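You operate a simulated robot arm through the tools that you are given. There is no shell and no other tool.

Carry out the task below with a simulated robot arm. There is one attempt and no reset: what you move stays moved.

## Task
Check the elastic band's give, take it up to 11 to 13 mm and check again.
Fine: each time the gauge goes back in its stand, screen turned away from the wall.

The check looks at the end state, three seconds after you hand in, the way a careful person would. Anything else that was tipped, shoved, dropped, spilled or broken makes it a failure.

## Robot
A 7-joint arm with a two-finger parallel gripper, fixed in place. Base frame: the origin is at the foot of the arm, x ahead of it, y to its left, z up. Readings come in m, rad, newtons and seconds.
Its first joint turns from -2.897 to 2.897 rad. Payload 4.4 kg.
The TCP is the grasp point between the finger pads, 0.023 m short of the fingertips. In the tool frame z runs along the fingers and y along their closing line. The gripper opens to 0.094 m. The fingers are 0.038 m wide and 0.01 m thick; the gripper's body (0.054 by 0.096 m) begins 0.039 m behind the TCP.
Orientation is that of the tool frame in the base frame, as a unit quaternion [x, y, z, w]. With the fingers straight down and closing along the base's y, the tool's x points along the base's -x, its y along +y and its z along -z.

## Interface
- The arm moves only by the tool arm_command. Its argument "moves" is a list of rows, each a list of 6 numbers: the shift along the tool's x, y, z in m, then the turn, a rotation vector about the tool's x, y, z in rad. In form: [[x, y, z, rx, ry, rz], ...]. A call has 1 to 20 rows; each row is the pose to reach, as a shift and turn from the pose commanded when the call began, along the tool's axes at that moment. "jaw" is the finger opening in m, from 0 to 0.094, set as the call begins (left out, the last holds). Rows are played at 5 a second. More than 0.05 m and 0.15 rad between two rows, or a gripper value outside its range, and nothing of the call is played. Where a pose cannot be reached the arm comes as near as it can. A force on the tool above 40 N (or 10 N above the force at the start of the call, whichever is more), or a blocked arm, ends the call early, and 0.2 s more pass. The fingers move at their own pace (about 0.108 m/s each) and stop on an object; they squeeze with about 43 N. The grip force told is the motor's: it shows also when the fingers shut on nothing. Time passes only in rows, and 0.2 s behind the last, so rows that repeat a pose let the fingers close. The reply holds the time, the measured pose of the TCP, the force on the tool along the base axes, the opening and the grip force, in the units named above and with some noise, with the torque about the TCP (base axes, N m) and any sound that the robot's microphone picked up.
- Cameras (640 x 400 px; columns grow to the right, rows downward): "scene" is fixed at [0.3992, -0.652, 1.4952]; the picture's right is [0.79, 0.61, 0.00], its down [0.54, -0.70, -0.46] and it looks along [-0.28, 0.37, -0.89] (base axes); focal length 214 px, centre (320, 200). "wrist" rides on the gripper at [0.086, 0.016, -0.075] in the tool frame; the picture's right is [-0.18, 0.98, 0.00], its down [-0.58, -0.11, -0.81] and it looks along [-0.79, -0.15, 0.59] (tool axes); focal length 243 px, centre (320, 200). There is no depth. A picture from a camera that has moved, and an enlarged one, comes with that camera's place and axes in the base frame and with its lens.
- grab_frame(camera): a new picture of that camera. The clock stands still meanwhile.
- close_up(camera, box): a new picture of the part [left, top, right, bottom] of that camera's present view, enlarged. The clock stands still meanwhile.
- hand_in(): hands the job in; it is judged then, once.

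Nothing tells you positions but the pictures and the camera data. Unless the task says otherwise, let go and move clear before handing in.

The tools are called as a command line: name --pt "numbers of a row" for each row, then --argument value for the rest, lists and objects as JSON in quotes. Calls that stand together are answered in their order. arm_command: Moves the arm, as the interface text tells. Its arguments: {"type":"object","properties":{"moves":{"type":"array"},"jaw":{"type":"number"}},"required":["moves"]} The other tools are called the same way: grab_frame (camera) takes a picture; close_up (camera, box) takes an enlarged picture of a part of a camera's view; hand_in () hands the job in.

At the start:

```text
time: 0.0
ee_pos: [0.2257, -0.4666, 1.2523]
ee_rot: [-0.001, 1.0, 0.0, 0.0]
contact_force: [-0.6, 0.2, 0.0]
moment: [0.01, 0.0, 0.0]
opening: 0.094
grasp_force: 0.0
```

scene: 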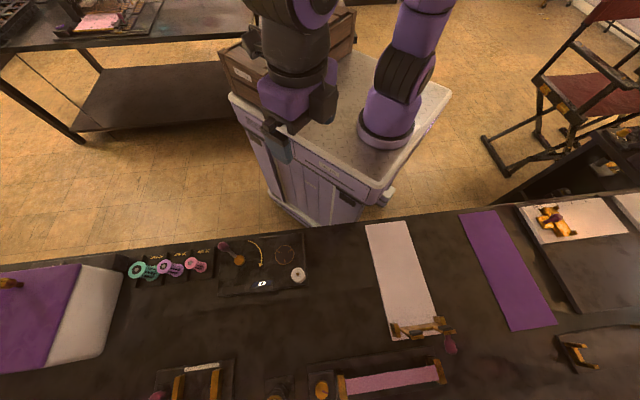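
wrist: 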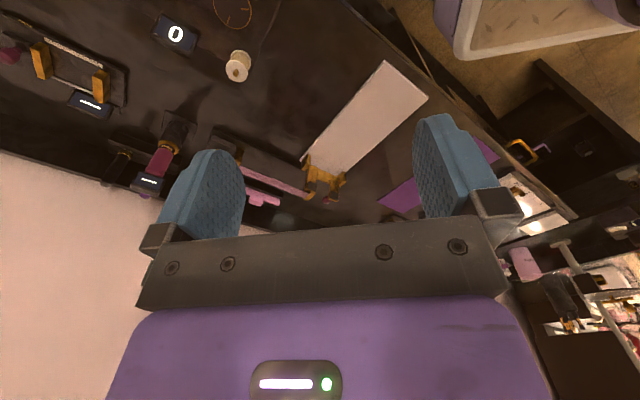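

I see a bench with ribbons, spools, a band stretched between two posts near the wall side, and some devices with small screens. I'll look closer at everything before moving.

close_up --camera "scene" --box '[140, 300, 300, 400]'

close_up --camera "scene" --box '[300, 300, 460, 400]'

close_up --camera "wrist" --box '[0, 0, 240, 150]'

close_up --camera "wrist" --box '[90, 100, 350, 260]'

close_up --camera "scene" --box '[120, 220, 320, 345]'

close_up --camera "scene" --box '[460, 200, 640, 400]'

```text
4.00 times, centred on (220, 350) of scene
camera zoom: at [0.3992, -0.652, 1.4952], right [0.79, 0.61, 0.0], down [0.54, -0.7, -0.46], along [-0.28, 0.37, -0.89], focal length 858 px, centre (720, -400)
```

zoom: 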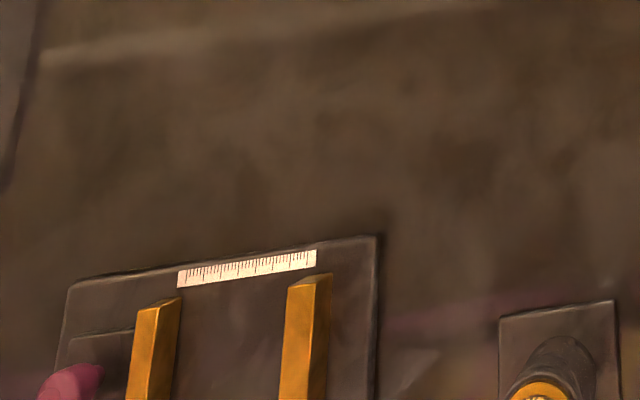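

```text
4.00 times, centred on (380, 350) of scene
camera zoom: at [0.3992, -0.652, 1.4952], right [0.79, 0.61, 0.0], down [0.54, -0.7, -0.46], along [-0.28, 0.37, -0.89], focal length 858 px, centre (80, -400)
```

zoom: 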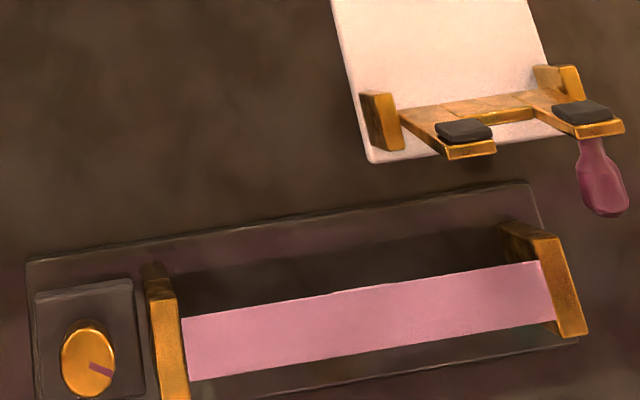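

```text
2.67 times, centred on (120, 75) of wrist
camera zoom: at [0.1387, -0.45, 1.3269], right [0.18, 0.98, 0.0], down [0.58, -0.11, 0.81], along [0.79, -0.15, -0.59], focal length 647 px, centre (853, 533)
```

zoom: 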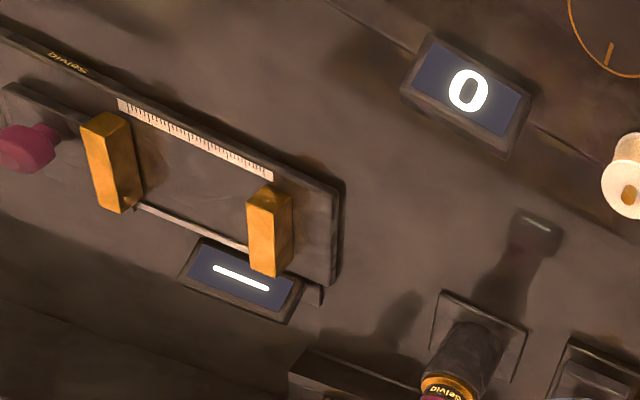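

```text
2.46 times, centred on (220, 180) of wrist
camera zoom: at [0.1387, -0.45, 1.3269], right [0.18, 0.98, 0.0], down [0.58, -0.11, 0.81], along [0.79, -0.15, -0.59], focal length 597 px, centre (566, 249)
```

zoom: 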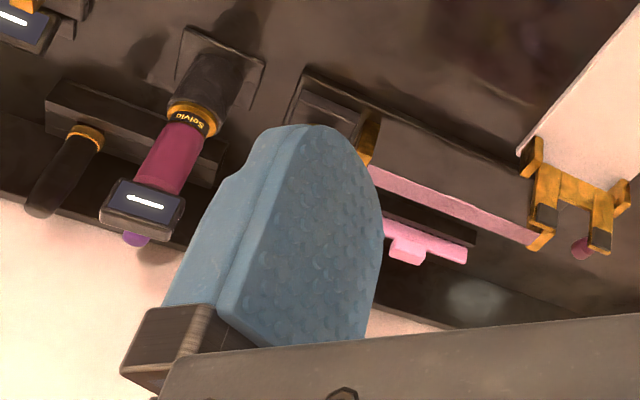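

```text
3.20 times, centred on (220, 282) of scene
camera zoom: at [0.3992, -0.652, 1.4952], right [0.79, 0.61, 0.0], down [0.54, -0.7, -0.46], along [-0.28, 0.37, -0.89], focal length 686 px, centre (640, -64)
```

zoom: 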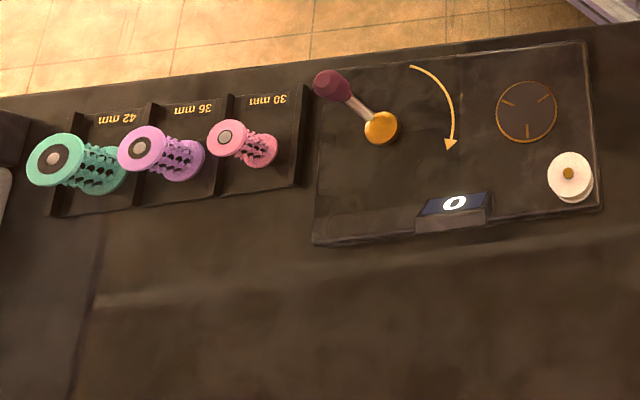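

```text
2.00 times, centred on (550, 300) of scene
camera zoom: at [0.3992, -0.652, 1.4952], right [0.79, 0.61, 0.0], down [0.54, -0.7, -0.46], along [-0.28, 0.37, -0.89], focal length 429 px, centre (-140, 0)
```

zoom: 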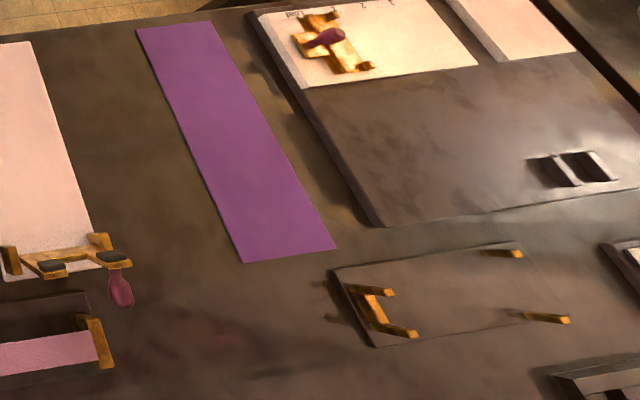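

The bench runs at 45° to the base, with its wall on the far side. The elastic band lies between two posts with a knob at its left end, and what looks like a gauge stands left of it. I'll turn the wrist to face the wall and look closer.

arm_command --pt "-0.018 -0.013 0.008 0 0 0.131" --pt "-0.035 -0.026 0.016 0 0 0.262" --pt "-0.053 -0.039 0.025 0 0 0.393" --pt "-0.071 -0.052 0.033 0 0 0.524" --pt "-0.088 -0.065 0.042 0 0 0.655" --pt "-0.106 -0.078 0.05 0 0 0.785" --pt "-0.106 -0.078 0.05 0 0 0.785"

grab_frame --camera "wrist"

grab_frame --camera "scene"

```text
time: 1.6
ee_pos: [0.3313, -0.5444, 1.2027]
ee_rot: [0.383, 0.924, 0.0, 0.0]
contact_force: [-0.2, 0.7, 0.3]
moment: [0.02, -0.01, 0.0]
opening: 0.0941
grasp_force: 0.0
```

```text
taken
camera wrist: at [0.2813, -0.4711, 1.2766], right [0.83, 0.56, 0.0], down [0.33, -0.49, 0.81], along [0.46, -0.67, -0.59], focal length 243 px, centre (320, 200)
```

wrist: 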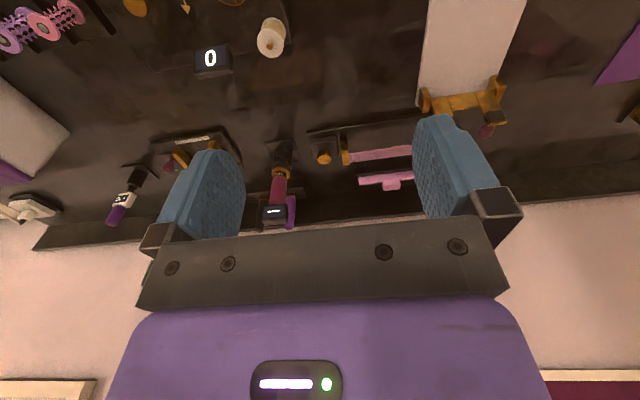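

```text
taken
```

scene: 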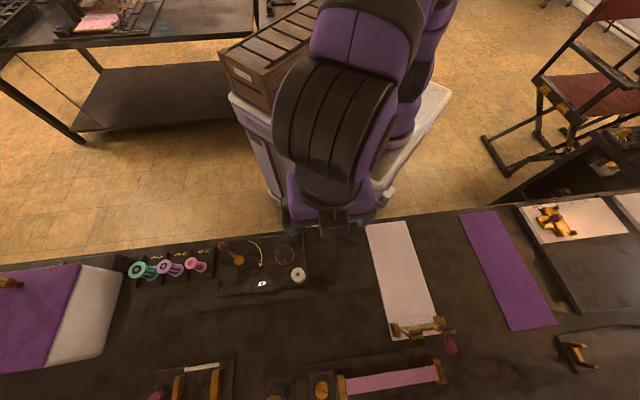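

The view shows several tools near the wall: one dark-red device with a screen upright in a stand, another at left and a pink one behind the band. I'll zoom in.

close_up --camera "wrist" --box '[80, 110, 240, 230]'

close_up --camera "wrist" --box '[230, 110, 430, 240]'

close_up --camera "wrist" --box '[240, 130, 320, 230]'

close_up --camera "wrist" --box '[0, 150, 160, 260]'

```text
3.33 times, centred on (160, 170) of wrist
camera zoom: at [0.2813, -0.4711, 1.2766], right [0.83, 0.56, 0.0], down [0.33, -0.49, 0.81], along [0.46, -0.67, -0.59], focal length 809 px, centre (853, 300)
```

zoom: 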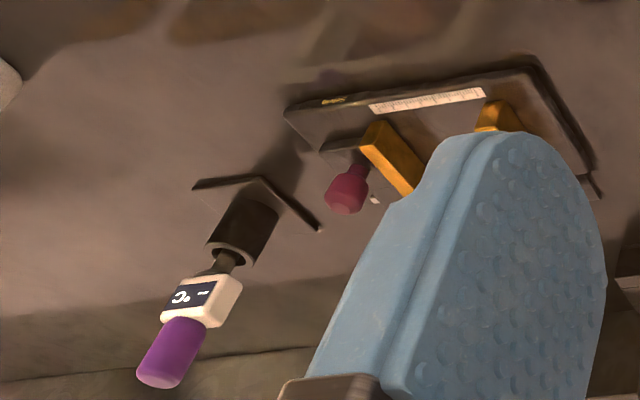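

```text
3.08 times, centred on (330, 175) of wrist
camera zoom: at [0.2813, -0.4711, 1.2766], right [0.83, 0.56, 0.0], down [0.33, -0.49, 0.81], along [0.46, -0.67, -0.59], focal length 746 px, centre (289, 277)
```

zoom: 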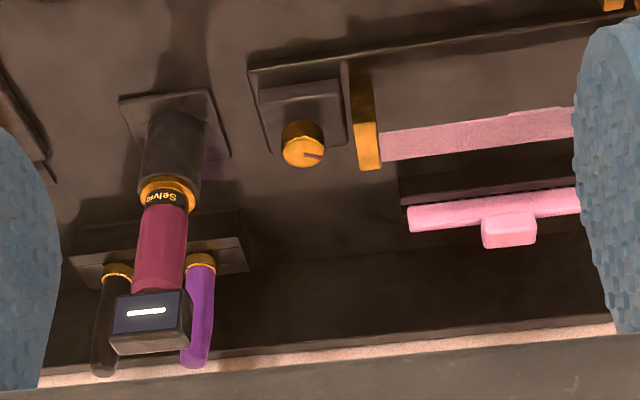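

```text
4.00 times, centred on (280, 180) of wrist
camera zoom: at [0.2813, -0.4711, 1.2766], right [0.83, 0.56, 0.0], down [0.33, -0.49, 0.81], along [0.46, -0.67, -0.59], focal length 970 px, centre (480, 280)
```

zoom: 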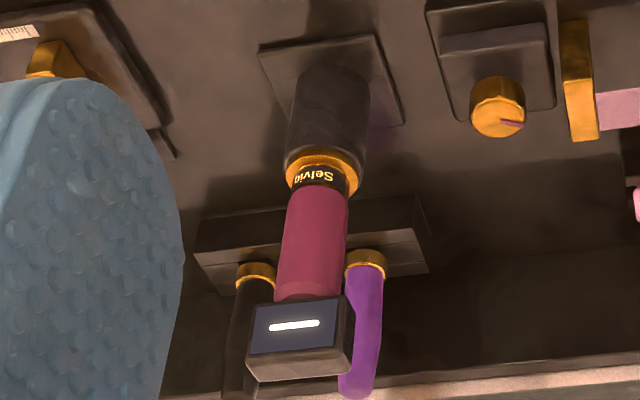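

```text
3.64 times, centred on (80, 205) of wrist
camera zoom: at [0.2813, -0.4711, 1.2766], right [0.83, 0.56, 0.0], down [0.33, -0.49, 0.81], along [0.46, -0.67, -0.59], focal length 882 px, centre (1193, 182)
```

zoom: 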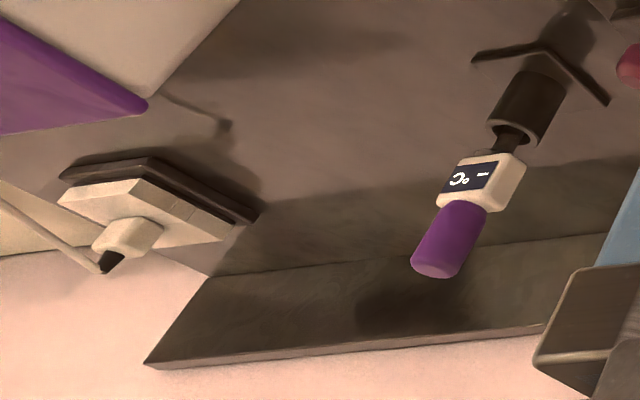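

The dark-red "Selvio" device with a screen, standing tip-down in a stand at about e=-0.28 along the bench, is my candidate for the gauge; the far-left white/purple one shows °C, so it's a thermometer. I'll move closer to inspect the band frame, knob and gauge.

arm_command --pt "-0.02 0.01 0.03 0 0 0" --pt "-0.04 0.025 0.06 0 0 0" --pt "-0.06 0.04 0.09 0 0 0" --pt "-0.07 0.05 0.1 0 0 0" --pt "-0.07 0.05 0.1 0 0 0"

grab_frame --camera "wrist"

close_up --camera "wrist" --box '[120, 60, 320, 185]'

close_up --camera "wrist" --box '[260, 60, 460, 185]'

close_up --camera "wrist" --box '[0, 20, 180, 140]'

```text
time: 2.8
ee_pos: [0.4163, -0.5576, 1.101]
ee_rot: [0.382, 0.924, 0.0, -0.001]
contact_force: [-0.1, 1.2, 0.0]
moment: [-0.02, 0.01, -0.01]
opening: 0.0942
grasp_force: 0.0
```

```text
taken
camera wrist: at [0.367, -0.485, 1.1763], right [0.82, 0.57, 0.0], down [0.33, -0.49, 0.81], along [0.46, -0.66, -0.59], focal length 243 px, centre (320, 200)
```

wrist: 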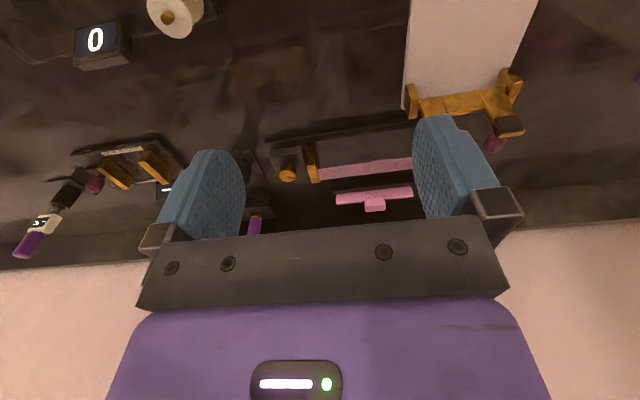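

```text
3.20 times, centred on (220, 122) of wrist
camera zoom: at [0.367, -0.485, 1.1763], right [0.82, 0.57, 0.0], down [0.33, -0.49, 0.81], along [0.46, -0.66, -0.59], focal length 776 px, centre (640, 448)
```

zoom: 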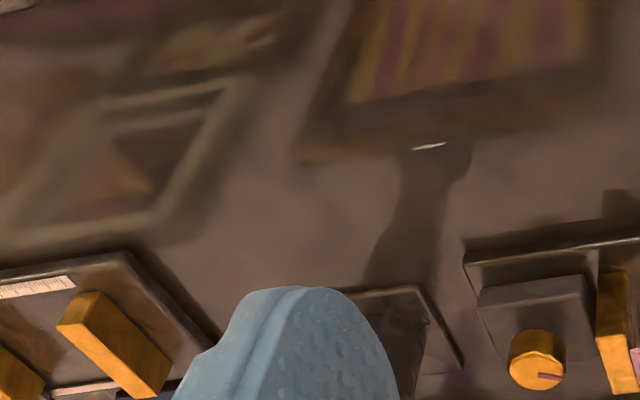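

```text
3.20 times, centred on (360, 122) of wrist
camera zoom: at [0.367, -0.485, 1.1763], right [0.82, 0.57, 0.0], down [0.33, -0.49, 0.81], along [0.46, -0.66, -0.59], focal length 776 px, centre (192, 448)
```

zoom: 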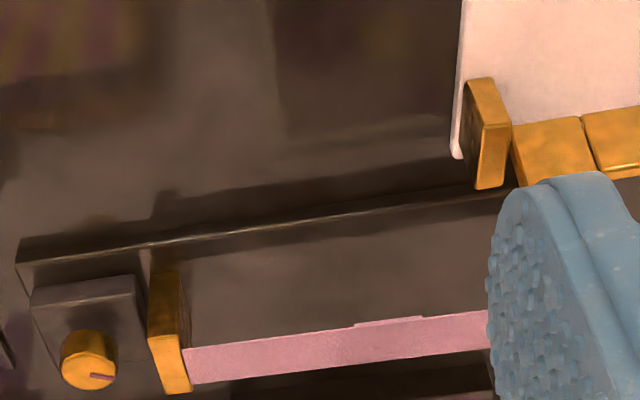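

```text
3.33 times, centred on (90, 80) of wrist
camera zoom: at [0.367, -0.485, 1.1763], right [0.82, 0.57, 0.0], down [0.33, -0.49, 0.81], along [0.46, -0.66, -0.59], focal length 809 px, centre (1087, 600)
```

zoom: 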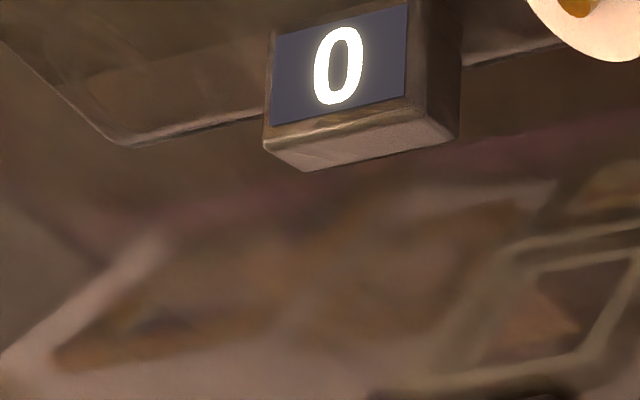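

The band is a flat horizontal strip between the posts and the knob has a vertical axis with a dark-red pointer. Next I'll slide left to see the gauge and its stand.

arm_command --pt "0.01 -0.045 0 0 0 0" --pt "0.03 -0.09 0 0 0 0" --pt "0.05 -0.135 0 0 0 0" --pt "0.05 -0.17 0 0 0 0" --pt "0.05 -0.17 0 0 0 0"

grab_frame --camera "wrist"

close_up --camera "wrist" --box '[240, 60, 400, 220]'

close_up --camera "wrist" --box '[80, 60, 260, 180]'

close_up --camera "wrist" --box '[330, 60, 530, 185]'

```text
time: 4.0
ee_pos: [0.2626, -0.6437, 1.1019]
ee_rot: [0.382, 0.924, 0.0, 0.0]
contact_force: [1.2, 0.9, 0.7]
moment: [-0.02, 0.05, 0.01]
opening: 0.0938
grasp_force: 0.1
```

```text
taken
camera wrist: at [0.2111, -0.5703, 1.1767], right [0.82, 0.57, 0.0], down [0.33, -0.49, 0.81], along [0.46, -0.66, -0.59], focal length 243 px, centre (320, 200)
```

wrist: 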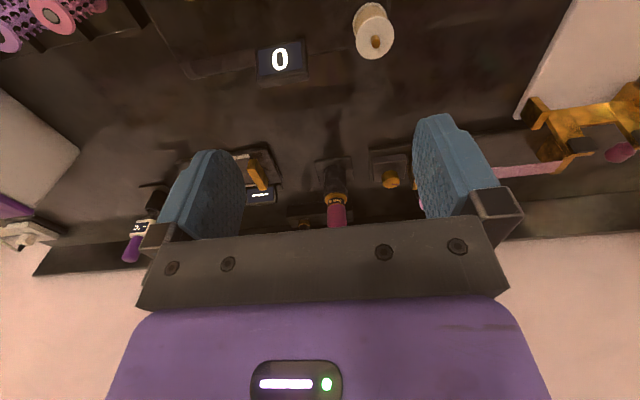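

```text
2.50 times, centred on (320, 140) of wrist
camera zoom: at [0.2111, -0.5703, 1.1767], right [0.82, 0.57, 0.0], down [0.33, -0.49, 0.81], along [0.46, -0.66, -0.59], focal length 606 px, centre (320, 350)
```

zoom: 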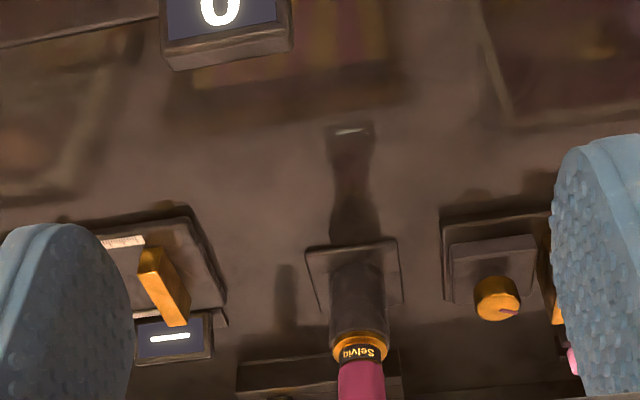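

```text
3.33 times, centred on (170, 120) of wrist
camera zoom: at [0.2111, -0.5703, 1.1767], right [0.82, 0.57, 0.0], down [0.33, -0.49, 0.81], along [0.46, -0.66, -0.59], focal length 809 px, centre (820, 467)
```

zoom: 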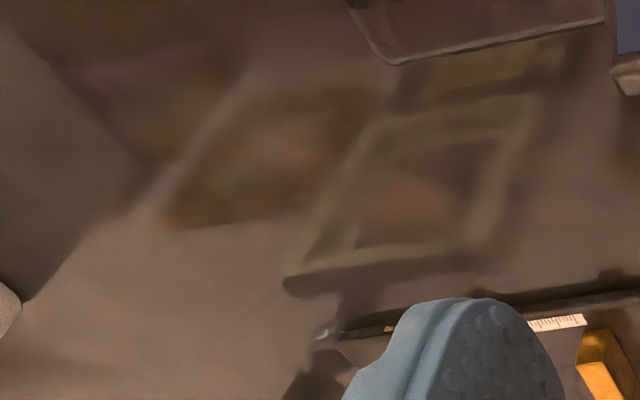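

```text
3.20 times, centred on (430, 122) of wrist
camera zoom: at [0.2111, -0.5703, 1.1767], right [0.82, 0.57, 0.0], down [0.33, -0.49, 0.81], along [0.46, -0.66, -0.59], focal length 776 px, centre (-32, 448)
```

zoom: 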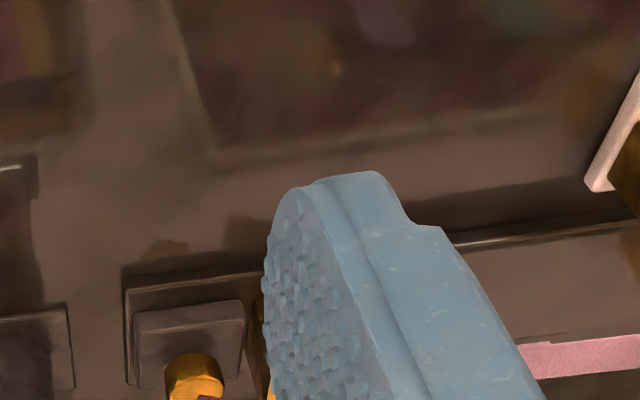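

The gauge stands upright with its tip down in a cylindrical stand at about e≈-0.287, n≈0.885 in bench coordinates, screen block on top. I'll rise a bit, centred on it, for precise measurement.

arm_command --pt "-0.01 -0.008 -0.04 0 0 0" --pt "-0.02 -0.015 -0.08 0 0 0" --pt "-0.04 -0.02 -0.11 0 0 0" --pt "-0.05 -0.02 -0.11 0 0 0" --pt "-0.05 -0.02 -0.11 0 0 0"

grab_frame --camera "wrist"

close_up --camera "wrist" --box '[260, 110, 400, 240]'

grab_frame --camera "scene"

```text
time: 5.2
ee_pos: [0.283, -0.6928, 1.2131]
ee_rot: [0.382, 0.924, 0.0, 0.0]
contact_force: [0.0, 0.0, -0.3]
moment: [-0.01, -0.03, 0.0]
opening: 0.0939
grasp_force: 0.1
```

```text
taken
camera wrist: at [0.2324, -0.6199, 1.2874], right [0.82, 0.57, 0.0], down [0.33, -0.49, 0.81], along [0.46, -0.66, -0.59], focal length 243 px, centre (320, 200)
```

wrist: 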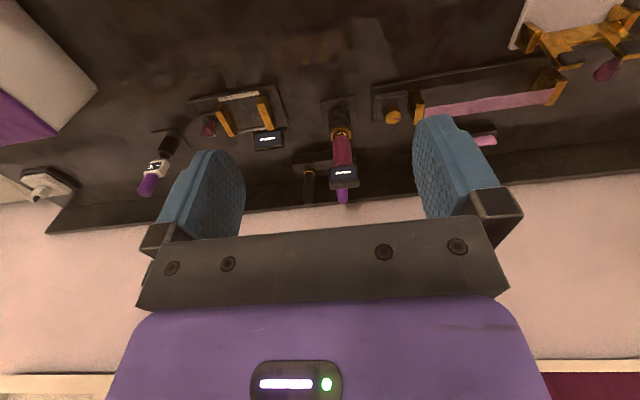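

```text
3.08 times, centred on (330, 175) of wrist
camera zoom: at [0.2324, -0.6199, 1.2874], right [0.82, 0.57, 0.0], down [0.33, -0.49, 0.81], along [0.46, -0.66, -0.59], focal length 746 px, centre (289, 277)
```

zoom: 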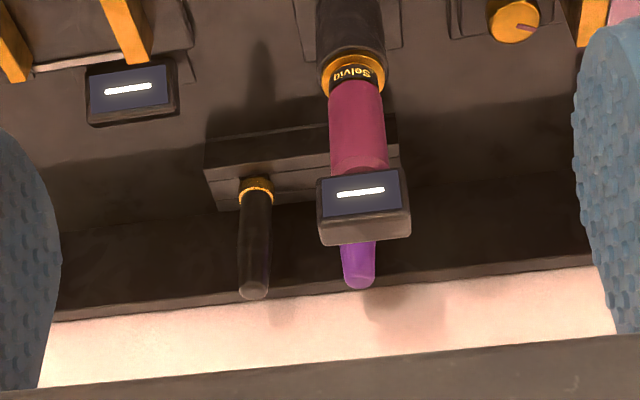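

```text
taken
```

scene: 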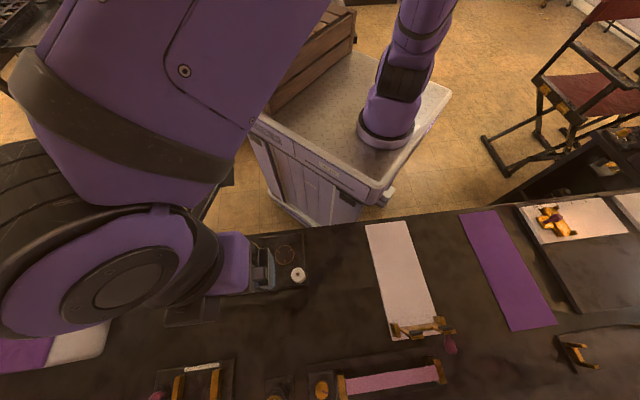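

The gauge head is a block roughly 41 mm wide centred near e=-0.289, n≈0.89, z≈1.03, screen facing the robot. I'll come nearer to refine before gripping the head from above.

arm_command --pt "-0.045 0 0.02 0 0 0" --pt "-0.09 0 0.04 0 0 0" --pt "-0.11 0 0.06 0 0 0" --pt "-0.11 0 0.06 0 0 0"

grab_frame --camera "wrist"

close_up --camera "wrist" --box '[240, 80, 420, 220]'

```text
time: 6.2
ee_pos: [0.3609, -0.772, 1.1515]
ee_rot: [0.382, 0.924, 0.0, 0.0]
contact_force: [0.6, -0.5, 0.5]
moment: [0.0, -0.03, 0.01]
opening: 0.0942
grasp_force: 0.1
```

```text
taken
camera wrist: at [0.3102, -0.6981, 1.227], right [0.82, 0.57, 0.0], down [0.33, -0.49, 0.81], along [0.46, -0.66, -0.59], focal length 243 px, centre (320, 200)
```

wrist: 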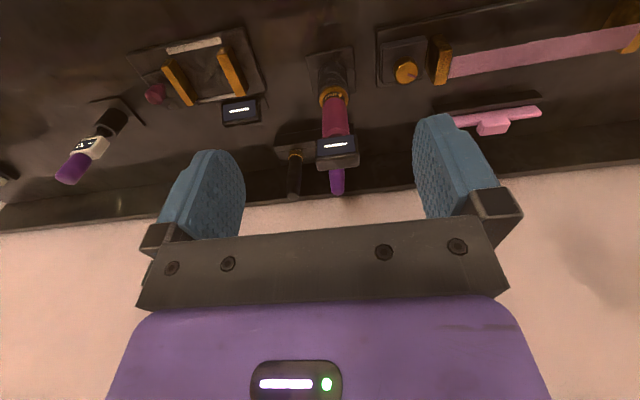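

```text
2.86 times, centred on (330, 150) of wrist
camera zoom: at [0.3102, -0.6981, 1.227], right [0.82, 0.57, 0.0], down [0.33, -0.49, 0.81], along [0.46, -0.66, -0.59], focal length 693 px, centre (291, 343)
```

zoom: 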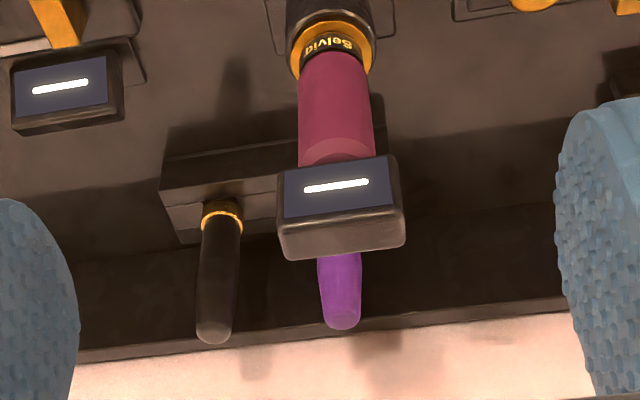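

Refined: head top at z≈1.043, centred at e≈-0.289, n≈0.895. I'll move over it and partly descend, then check.

arm_command --pt "-0.045 0.001 0 0 0 0" --pt "-0.085 0.002 0 0 0 0" --pt "-0.094 0.002 0.03 0 0 0" --pt "-0.094 0.002 0.07 0 0 0" --pt "-0.094 0.002 0.07 0 0 0"

grab_frame --camera "wrist"

grab_frame --camera "scene"

```text
time: 7.4
ee_pos: [0.4277, -0.8353, 1.0816]
ee_rot: [0.382, 0.924, -0.001, 0.0]
contact_force: [-0.1, -1.3, -0.8]
moment: [0.0, 0.0, 0.04]
opening: 0.0938
grasp_force: 0.1
```

```text
taken
camera wrist: at [0.3774, -0.7623, 1.1569], right [0.82, 0.57, 0.0], down [0.34, -0.49, 0.81], along [0.46, -0.66, -0.59], focal length 243 px, centre (320, 200)
```

wrist: 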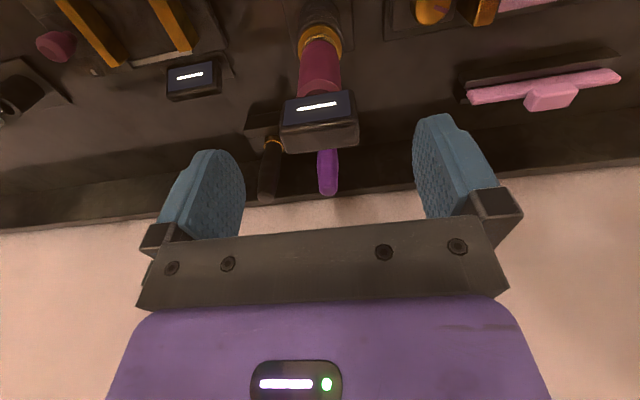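

```text
taken
```

scene: 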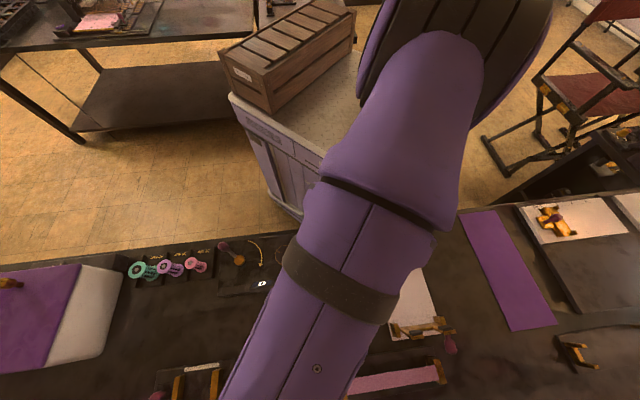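

The head sits between the open fingers; centre about e=-0.289, n=0.899, top z≈1.037. I'll descend to z≈1.02 around it.

arm_command --pt "-0.005 -0.0005 0.015 0 0 0" --pt "-0.005 -0.0005 0.035 0 0 0" --pt "-0.005 -0.0005 0.052 0 0 0" --pt "-0.005 -0.0005 0.062 0 0 0" --pt "-0.005 -0.0005 0.062 0 0 0"

grab_frame --camera "wrist"

```text
time: 8.6
ee_pos: [0.432, -0.8389, 1.02]
ee_rot: [0.382, 0.924, 0.0, -0.001]
contact_force: [-1.0, 0.1, -0.4]
moment: [0.02, 0.02, -0.03]
opening: 0.0937
grasp_force: 0.0
```

```text
taken
camera wrist: at [0.3809, -0.7665, 1.0948], right [0.82, 0.57, 0.0], down [0.33, -0.49, 0.81], along [0.46, -0.66, -0.59], focal length 243 px, centre (320, 200)
```

wrist: 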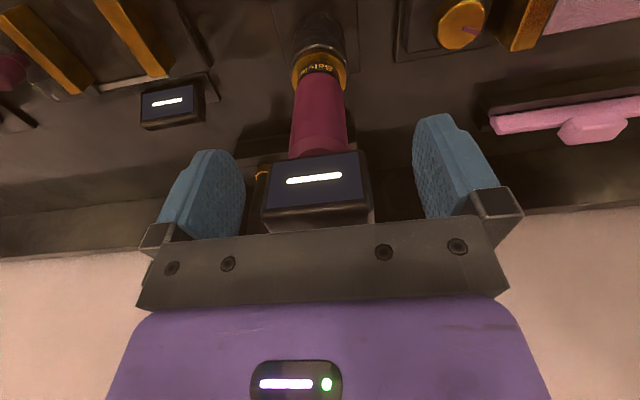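

The head is centred between the fingers, screen facing the camera. I'll close the jaws on it.

arm_command --pt "0 0 0 0 0 0" --pt "0 0 0 0 0 0" --pt "0 0 0 0 0 0" --pt "0 0 0 0 0 0" --pt "0 0 0 0 0 0" --jaw 0.02

grab_frame --camera "wrist"

```text
time: 9.8
ee_pos: [0.4308, -0.8402, 1.0205]
ee_rot: [0.383, 0.924, 0.0, 0.0]
contact_force: [-1.0, -0.5, 0.0]
moment: [0.0, 0.04, 0.0]
opening: 0.0479
grasp_force: 42.2
```

```text
taken
camera wrist: at [0.3809, -0.7666, 1.0949], right [0.82, 0.57, 0.0], down [0.33, -0.49, 0.81], along [0.46, -0.66, -0.59], focal length 243 px, centre (320, 200)
```

wrist: 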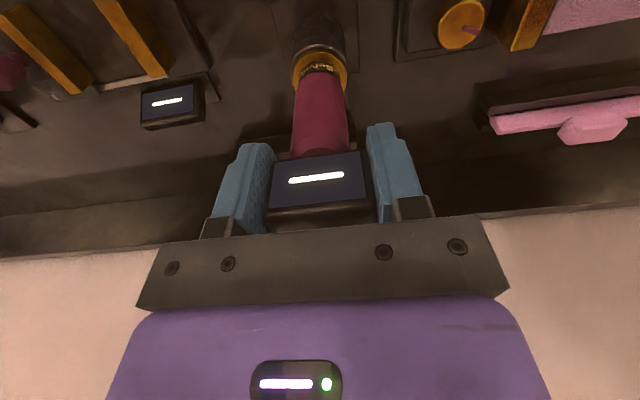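

The gauge's head is gripped (48 mm wide, firm). I'll lift it straight up out of the stand.

arm_command --pt "0 0 -0.01 0 0 0" --pt "0 0 -0.025 0 0 0" --pt "0 0 -0.04 0 0 0" --pt "0 0 -0.06 0 0 0" --pt "0 0 -0.08 0 0 0" --pt "0 0 -0.1 0 0 0" --pt "0 0 -0.1 0 0 0"

grab_frame --camera "wrist"

grab_frame --camera "scene"

```text
time: 11.4
ee_pos: [0.4322, -0.8388, 1.1201]
ee_rot: [0.382, 0.924, 0.0, 0.0]
contact_force: [0.2, 0.2, -2.3]
moment: [-0.03, 0.01, -0.04]
opening: 0.0478
grasp_force: 42.9
```

```text
taken
camera wrist: at [0.3814, -0.7666, 1.1948], right [0.82, 0.57, 0.0], down [0.33, -0.49, 0.81], along [0.46, -0.66, -0.59], focal length 243 px, centre (320, 200)
```

wrist: 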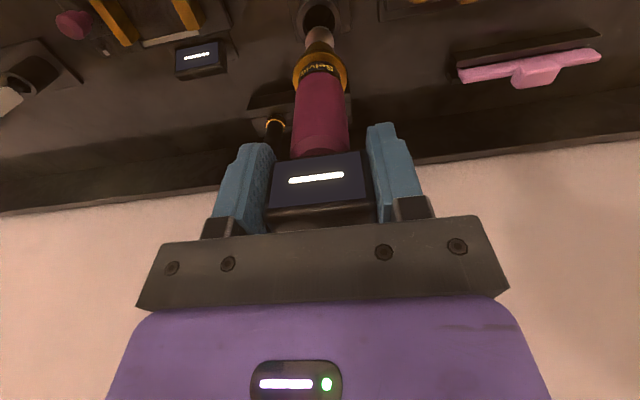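

```text
taken
```

scene: 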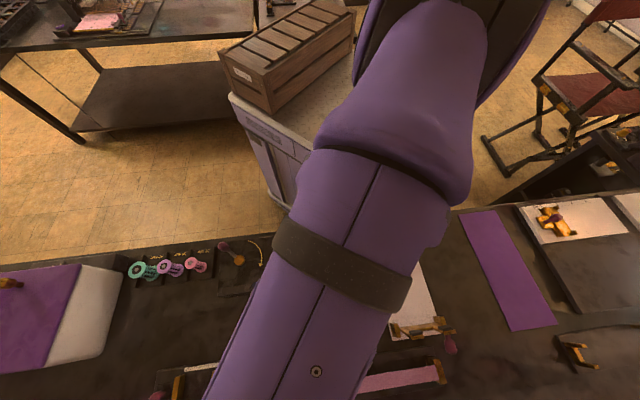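

close_up --camera "wrist" --box '[240, 0, 420, 130]'

close_up --camera "wrist" --box '[40, 0, 240, 130]'

```text
3.08 times, centred on (330, 65) of wrist
camera zoom: at [0.3814, -0.7666, 1.1948], right [0.82, 0.57, 0.0], down [0.33, -0.49, 0.81], along [0.46, -0.66, -0.59], focal length 746 px, centre (289, 615)
```

zoom: 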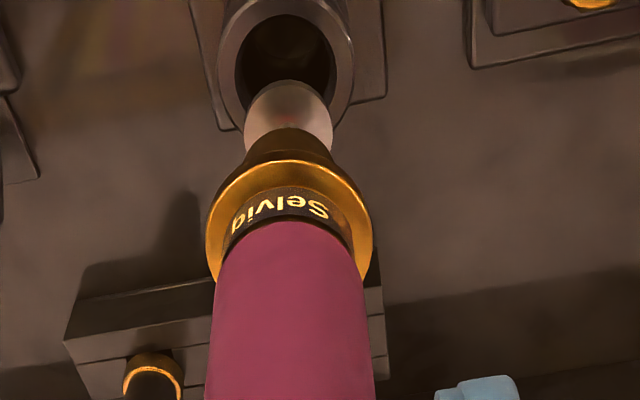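

```text
3.08 times, centred on (140, 65) of wrist
camera zoom: at [0.3814, -0.7666, 1.1948], right [0.82, 0.57, 0.0], down [0.33, -0.49, 0.81], along [0.46, -0.66, -0.59], focal length 746 px, centre (874, 615)
```

zoom: 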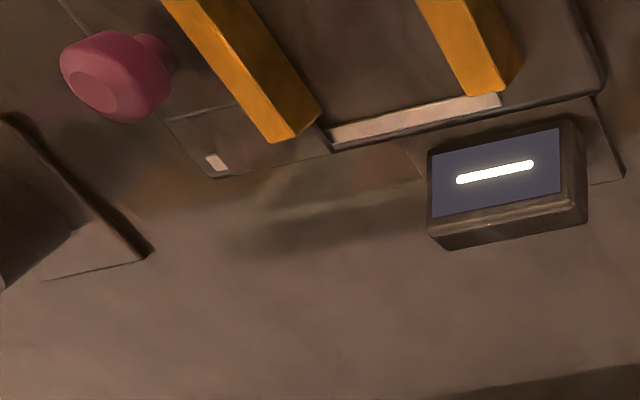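

The gauge is out: it has a white rounded probe on its lower end, and the screen still shows a dash. I'll raise it a little more and carry it along the bench to above the band's middle (e≈-0.036, n≈0.894).

arm_command --pt "0 0 -0.03 0 0 0" --pt "0 0 -0.06 0 0 0" --pt "0 0.03 -0.065 0 0 0" --pt "0 0.06 -0.065 0 0 0" --pt "0 0.09 -0.065 0 0 0" --pt "0 0.12 -0.065 0 0 0" --pt "0 0.15 -0.065 0 0 0" --pt "0 0.18 -0.065 0 0 0" --pt "0 0.21 -0.065 0 0 0" --pt "0.003 0.24 -0.065 0 0 0" --pt "0.005 0.253 -0.065 0 0 0" --pt "0.005 0.253 -0.065 0 0 0"

grab_frame --camera "wrist"

grab_frame --camera "scene"

close_up --camera "wrist" --box '[220, 0, 440, 130]'

```text
time: 14.0
ee_pos: [0.6061, -0.656, 1.1852]
ee_rot: [0.382, 0.924, 0.0, 0.0]
contact_force: [-0.1, 0.1, -2.0]
moment: [0.02, 0.01, 0.02]
opening: 0.0479
grasp_force: 43.8
```

```text
taken
camera wrist: at [0.5558, -0.5837, 1.2595], right [0.82, 0.57, 0.0], down [0.33, -0.49, 0.81], along [0.46, -0.66, -0.59], focal length 243 px, centre (320, 200)
```

wrist: 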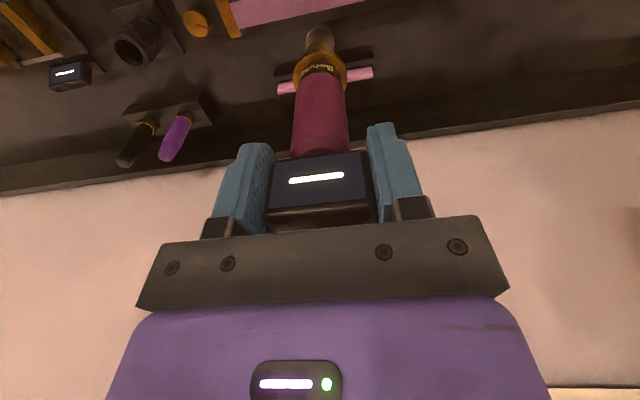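

```text
taken
```

scene: 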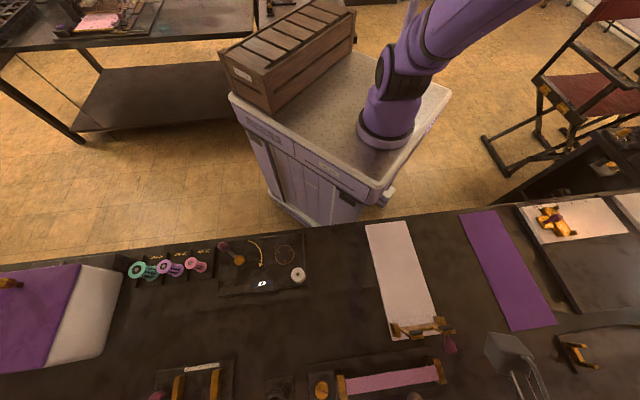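

```text
2.91 times, centred on (330, 65) of wrist
camera zoom: at [0.5558, -0.5837, 1.2595], right [0.82, 0.57, 0.0], down [0.33, -0.49, 0.81], along [0.46, -0.66, -0.59], focal length 706 px, centre (291, 593)
```

zoom: 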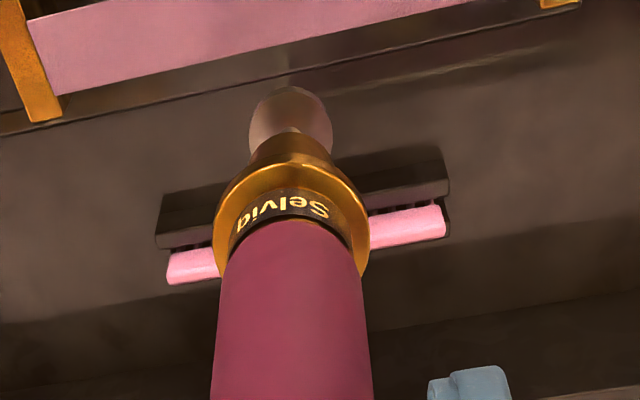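

The gauge is over the band (band surface at z≈0.902, centre n≈0.892), with the tip roughly 10 cm above it. I'll descend most of the way, then look.

arm_command --pt "0 0 0.02 0 0 0" --pt "0 0 0.04 0 0 0" --pt "0 0 0.06 0 0 0" --pt "0 0 0.07 0 0 0" --pt "0 0 0.07 0 0 0"

grab_frame --camera "wrist"

close_up --camera "wrist" --box '[220, 0, 440, 130]'

close_up --camera "scene" --box '[300, 300, 480, 400]'

```text
time: 15.2
ee_pos: [0.6058, -0.6564, 1.1159]
ee_rot: [0.382, 0.924, 0.0, 0.0]
contact_force: [-1.0, 0.1, -1.5]
moment: [0.01, -0.01, 0.01]
opening: 0.0479
grasp_force: 42.7
```

```text
taken
camera wrist: at [0.5562, -0.5837, 1.1901], right [0.82, 0.57, 0.0], down [0.33, -0.49, 0.81], along [0.46, -0.66, -0.59], focal length 243 px, centre (320, 200)
```

wrist: 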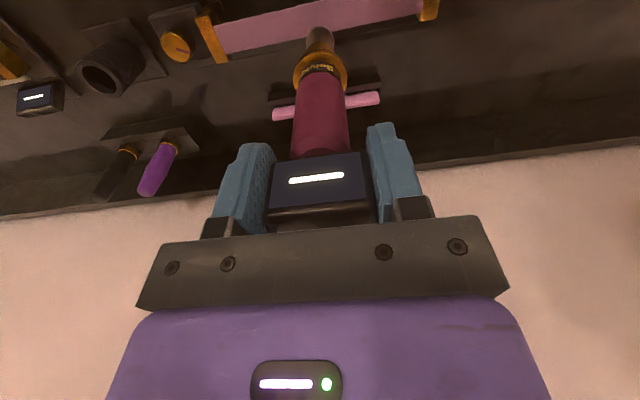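

```text
2.91 times, centred on (330, 65) of wrist
camera zoom: at [0.5562, -0.5837, 1.1901], right [0.82, 0.57, 0.0], down [0.33, -0.49, 0.81], along [0.46, -0.66, -0.59], focal length 706 px, centre (291, 593)
```

zoom: 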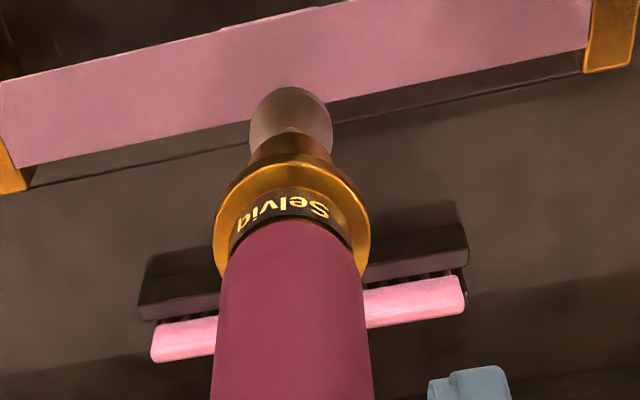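

```text
3.56 times, centred on (390, 350) of scene
camera zoom: at [0.3992, -0.652, 1.4952], right [0.79, 0.61, 0.0], down [0.54, -0.7, -0.46], along [-0.28, 0.37, -0.89], focal length 763 px, centre (71, -333)
```

zoom: 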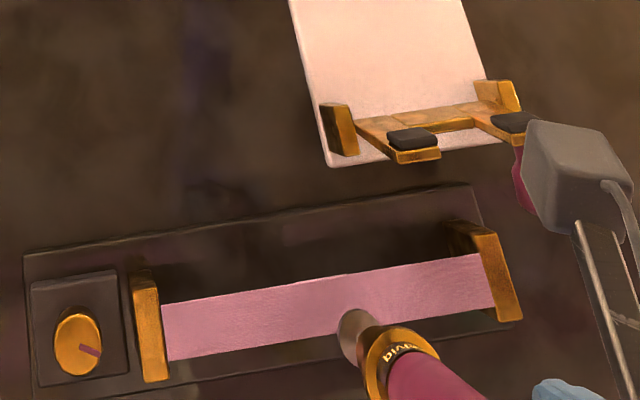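

The tip is about 35 mm above the band's midline; the band's centre mark is at e≈-0.040, so I'll shift 4 mm left and descend to just above contact.

arm_command --pt "0 -0.004 0.008 0 0 0" --pt "0 -0.004 0.016 0 0 0" --pt "0 -0.004 0.022 0 0 0" --pt "0 -0.004 0.026 0 0 0" --pt "0 -0.004 0.026 0 0 0"

close_up --camera "wrist" --box '[220, 0, 440, 220]'

close_up --camera "scene" --box '[300, 300, 480, 400]'

```text
time: 16.4
ee_pos: [0.6039, -0.6604, 1.0889]
ee_rot: [0.382, 0.924, 0.001, 0.0]
contact_force: [-0.7, 0.0, -2.3]
moment: [0.01, 0.01, -0.01]
opening: 0.0475
grasp_force: 43.0
```

```text
1.82 times, centred on (330, 110) of wrist
camera zoom: at [0.5535, -0.5869, 1.1635], right [0.82, 0.57, 0.0], down [0.33, -0.49, 0.81], along [0.46, -0.66, -0.59], focal length 441 px, centre (302, 364)
```

zoom: 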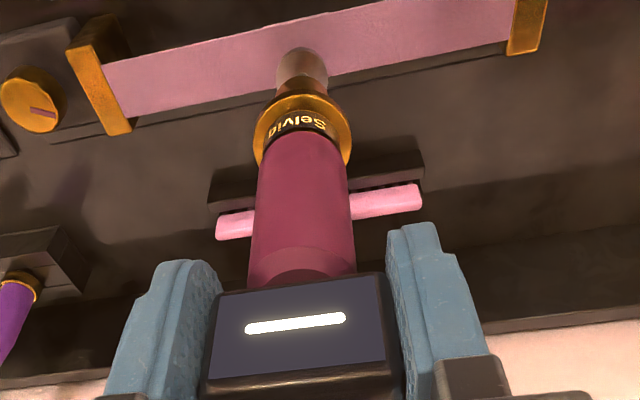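

```text
3.56 times, centred on (390, 350) of scene
camera zoom: at [0.3992, -0.652, 1.4952], right [0.79, 0.61, 0.0], down [0.54, -0.7, -0.46], along [-0.28, 0.37, -0.89], focal length 763 px, centre (71, -333)
```

zoom: 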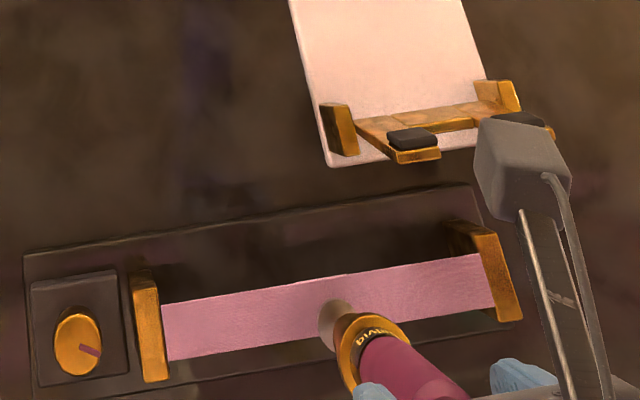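

The probe is about a centimetre above the band. I'll press down in small steps, watching the force and screen.

arm_command --pt "0 0 0.003 0 0 0" --pt "0 0 0.006 0 0 0" --pt "0 0 0.008 0 0 0" --pt "0 0 0.01 0 0 0" --pt "0 0 0.01 0 0 0"

close_up --camera "wrist" --box '[220, 0, 440, 220]'

```text
time: 17.6
ee_pos: [0.6046, -0.6603, 1.0787]
ee_rot: [0.381, 0.924, 0.0, 0.0]
contact_force: [0.2, 0.2, -1.9]
moment: [0.01, -0.04, -0.04]
opening: 0.0478
grasp_force: 43.4
```

```text
1.82 times, centred on (330, 110) of wrist
camera zoom: at [0.5536, -0.5868, 1.1537], right [0.82, 0.57, 0.0], down [0.33, -0.49, 0.81], along [0.46, -0.66, -0.59], focal length 441 px, centre (302, 364)
```

zoom: 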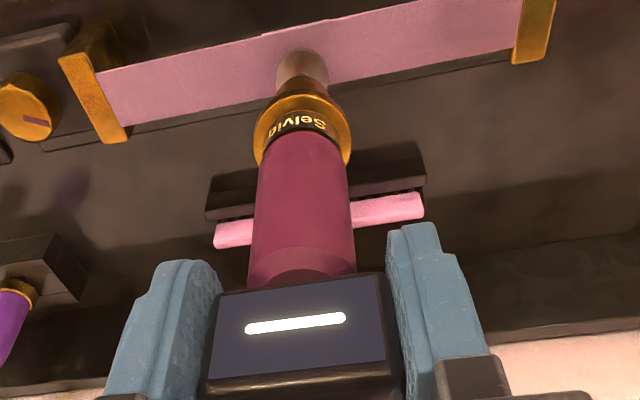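

arm_command --pt "0 0 0.002 0 0 0" --pt "0 0 0.004 0 0 0" --pt "0 0 0.006 0 0 0" --pt "0 0 0.008 0 0 0" --pt "0 0 0.008 0 0 0"

close_up --camera "wrist" --box '[220, 0, 440, 220]'

close_up --camera "scene" --box '[300, 300, 480, 400]'

```text
time: 18.8
ee_pos: [0.6042, -0.6599, 1.0709]
ee_rot: [0.382, 0.924, 0.0, 0.0]
contact_force: [-0.1, 0.1, -1.0]
moment: [-0.02, 0.1, 0.01]
opening: 0.048
grasp_force: 43.0
```

```text
1.82 times, centred on (330, 110) of wrist
camera zoom: at [0.5537, -0.5867, 1.1456], right [0.82, 0.57, 0.0], down [0.33, -0.49, 0.81], along [0.46, -0.66, -0.59], focal length 441 px, centre (302, 364)
```

zoom: 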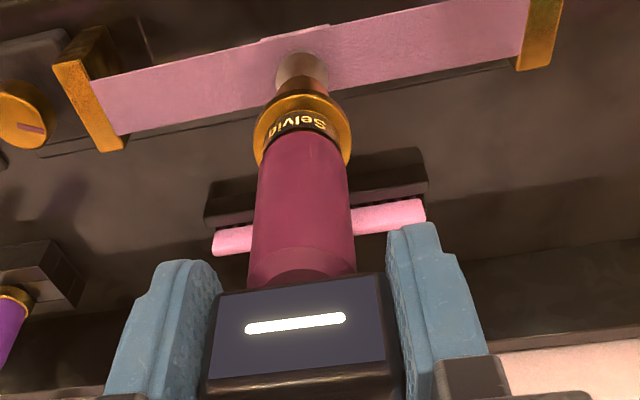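

```text
3.56 times, centred on (390, 350) of scene
camera zoom: at [0.3992, -0.652, 1.4952], right [0.79, 0.61, 0.0], down [0.54, -0.7, -0.46], along [-0.28, 0.37, -0.89], focal length 763 px, centre (71, -333)
```

zoom: 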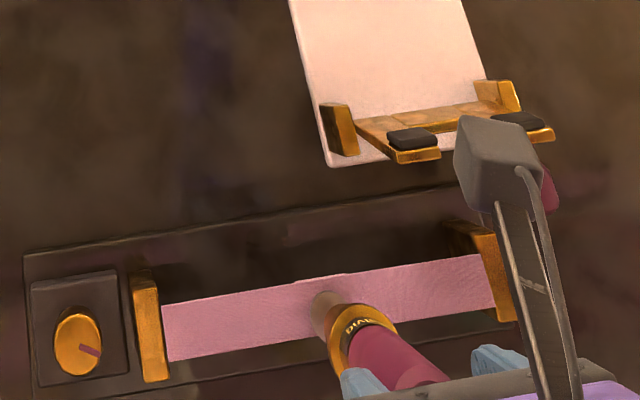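

No clear contact yet. I'll continue in small steps.

arm_command --pt "0 0 0.002 0 0 0" --pt "0 0 0.004 0 0 0" --pt "0 0 0.006 0 0 0" --pt "0 0 0.006 0 0 0"

close_up --camera "wrist" --box '[220, 0, 440, 220]'

close_up --camera "scene" --box '[300, 300, 480, 400]'

```text
time: 19.8
ee_pos: [0.6049, -0.6604, 1.0646]
ee_rot: [0.382, 0.924, -0.001, 0.0]
contact_force: [1.4, 0.8, -0.2]
moment: [0.01, -0.1, 0.04]
opening: 0.0477
grasp_force: 43.0
```

```text
1.82 times, centred on (330, 110) of wrist
camera zoom: at [0.5537, -0.5867, 1.1396], right [0.82, 0.57, 0.0], down [0.33, -0.49, 0.81], along [0.46, -0.66, -0.59], focal length 441 px, centre (302, 364)
```

zoom: 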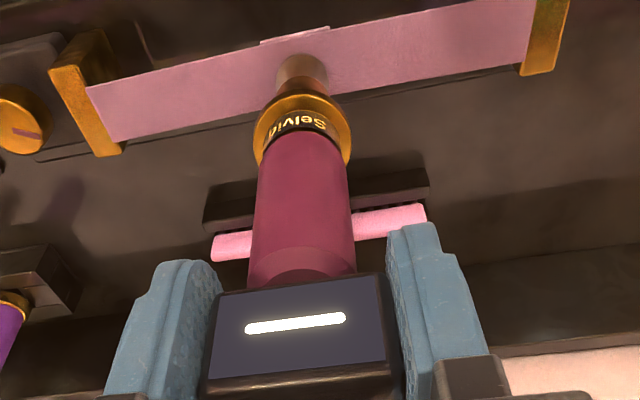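

```text
3.56 times, centred on (390, 350) of scene
camera zoom: at [0.3992, -0.652, 1.4952], right [0.79, 0.61, 0.0], down [0.54, -0.7, -0.46], along [-0.28, 0.37, -0.89], focal length 763 px, centre (71, -333)
```

zoom: 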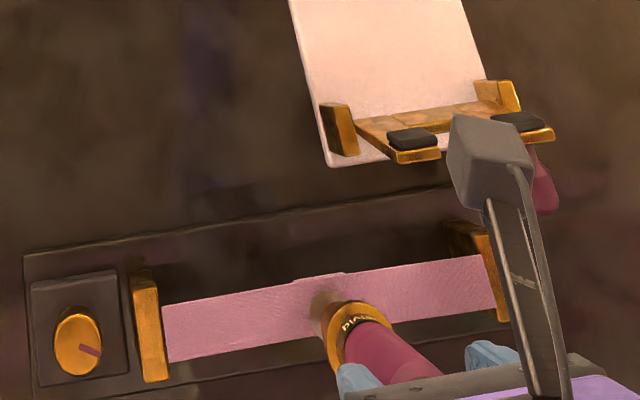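

Force is changing slightly (about 2 N upward), suggesting soft contact with the band. I'll continue pressing gently.

arm_command --pt "0 0 0.002 0 0 0" --pt "0 0 0.004 0 0 0" --pt "0 0 0.006 0 0 0" --pt "0 0 0.006 0 0 0" --pt "0 0 0.006 0 0 0"

close_up --camera "wrist" --box '[220, 0, 440, 220]'

close_up --camera "scene" --box '[300, 300, 480, 400]'

```text
time: 21.0
ee_pos: [0.6034, -0.66, 1.0602]
ee_rot: [0.382, 0.924, 0.0, 0.0]
contact_force: [0.5, 0.0, 1.1]
moment: [-0.07, 0.03, -0.02]
opening: 0.0477
grasp_force: 42.7
```

```text
1.82 times, centred on (330, 110) of wrist
camera zoom: at [0.5535, -0.5868, 1.1337], right [0.82, 0.57, 0.0], down [0.33, -0.49, 0.81], along [0.46, -0.66, -0.59], focal length 441 px, centre (302, 364)
```

zoom: 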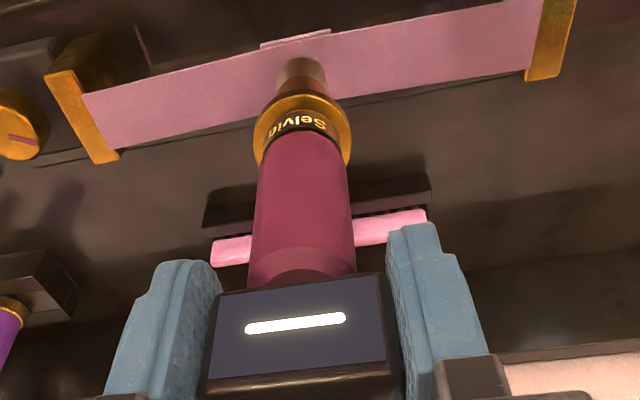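

```text
3.56 times, centred on (390, 350) of scene
camera zoom: at [0.3992, -0.652, 1.4952], right [0.79, 0.61, 0.0], down [0.54, -0.7, -0.46], along [-0.28, 0.37, -0.89], focal length 763 px, centre (71, -333)
```

zoom: 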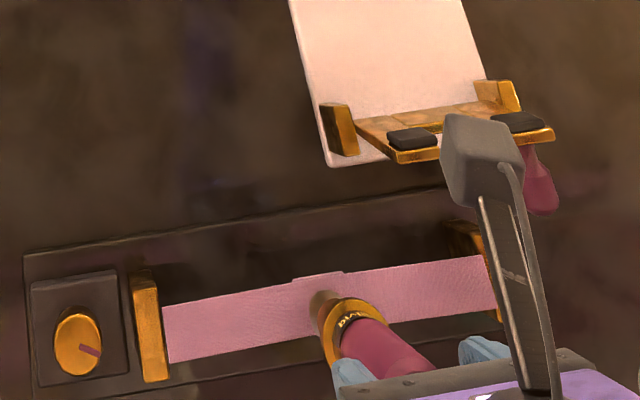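

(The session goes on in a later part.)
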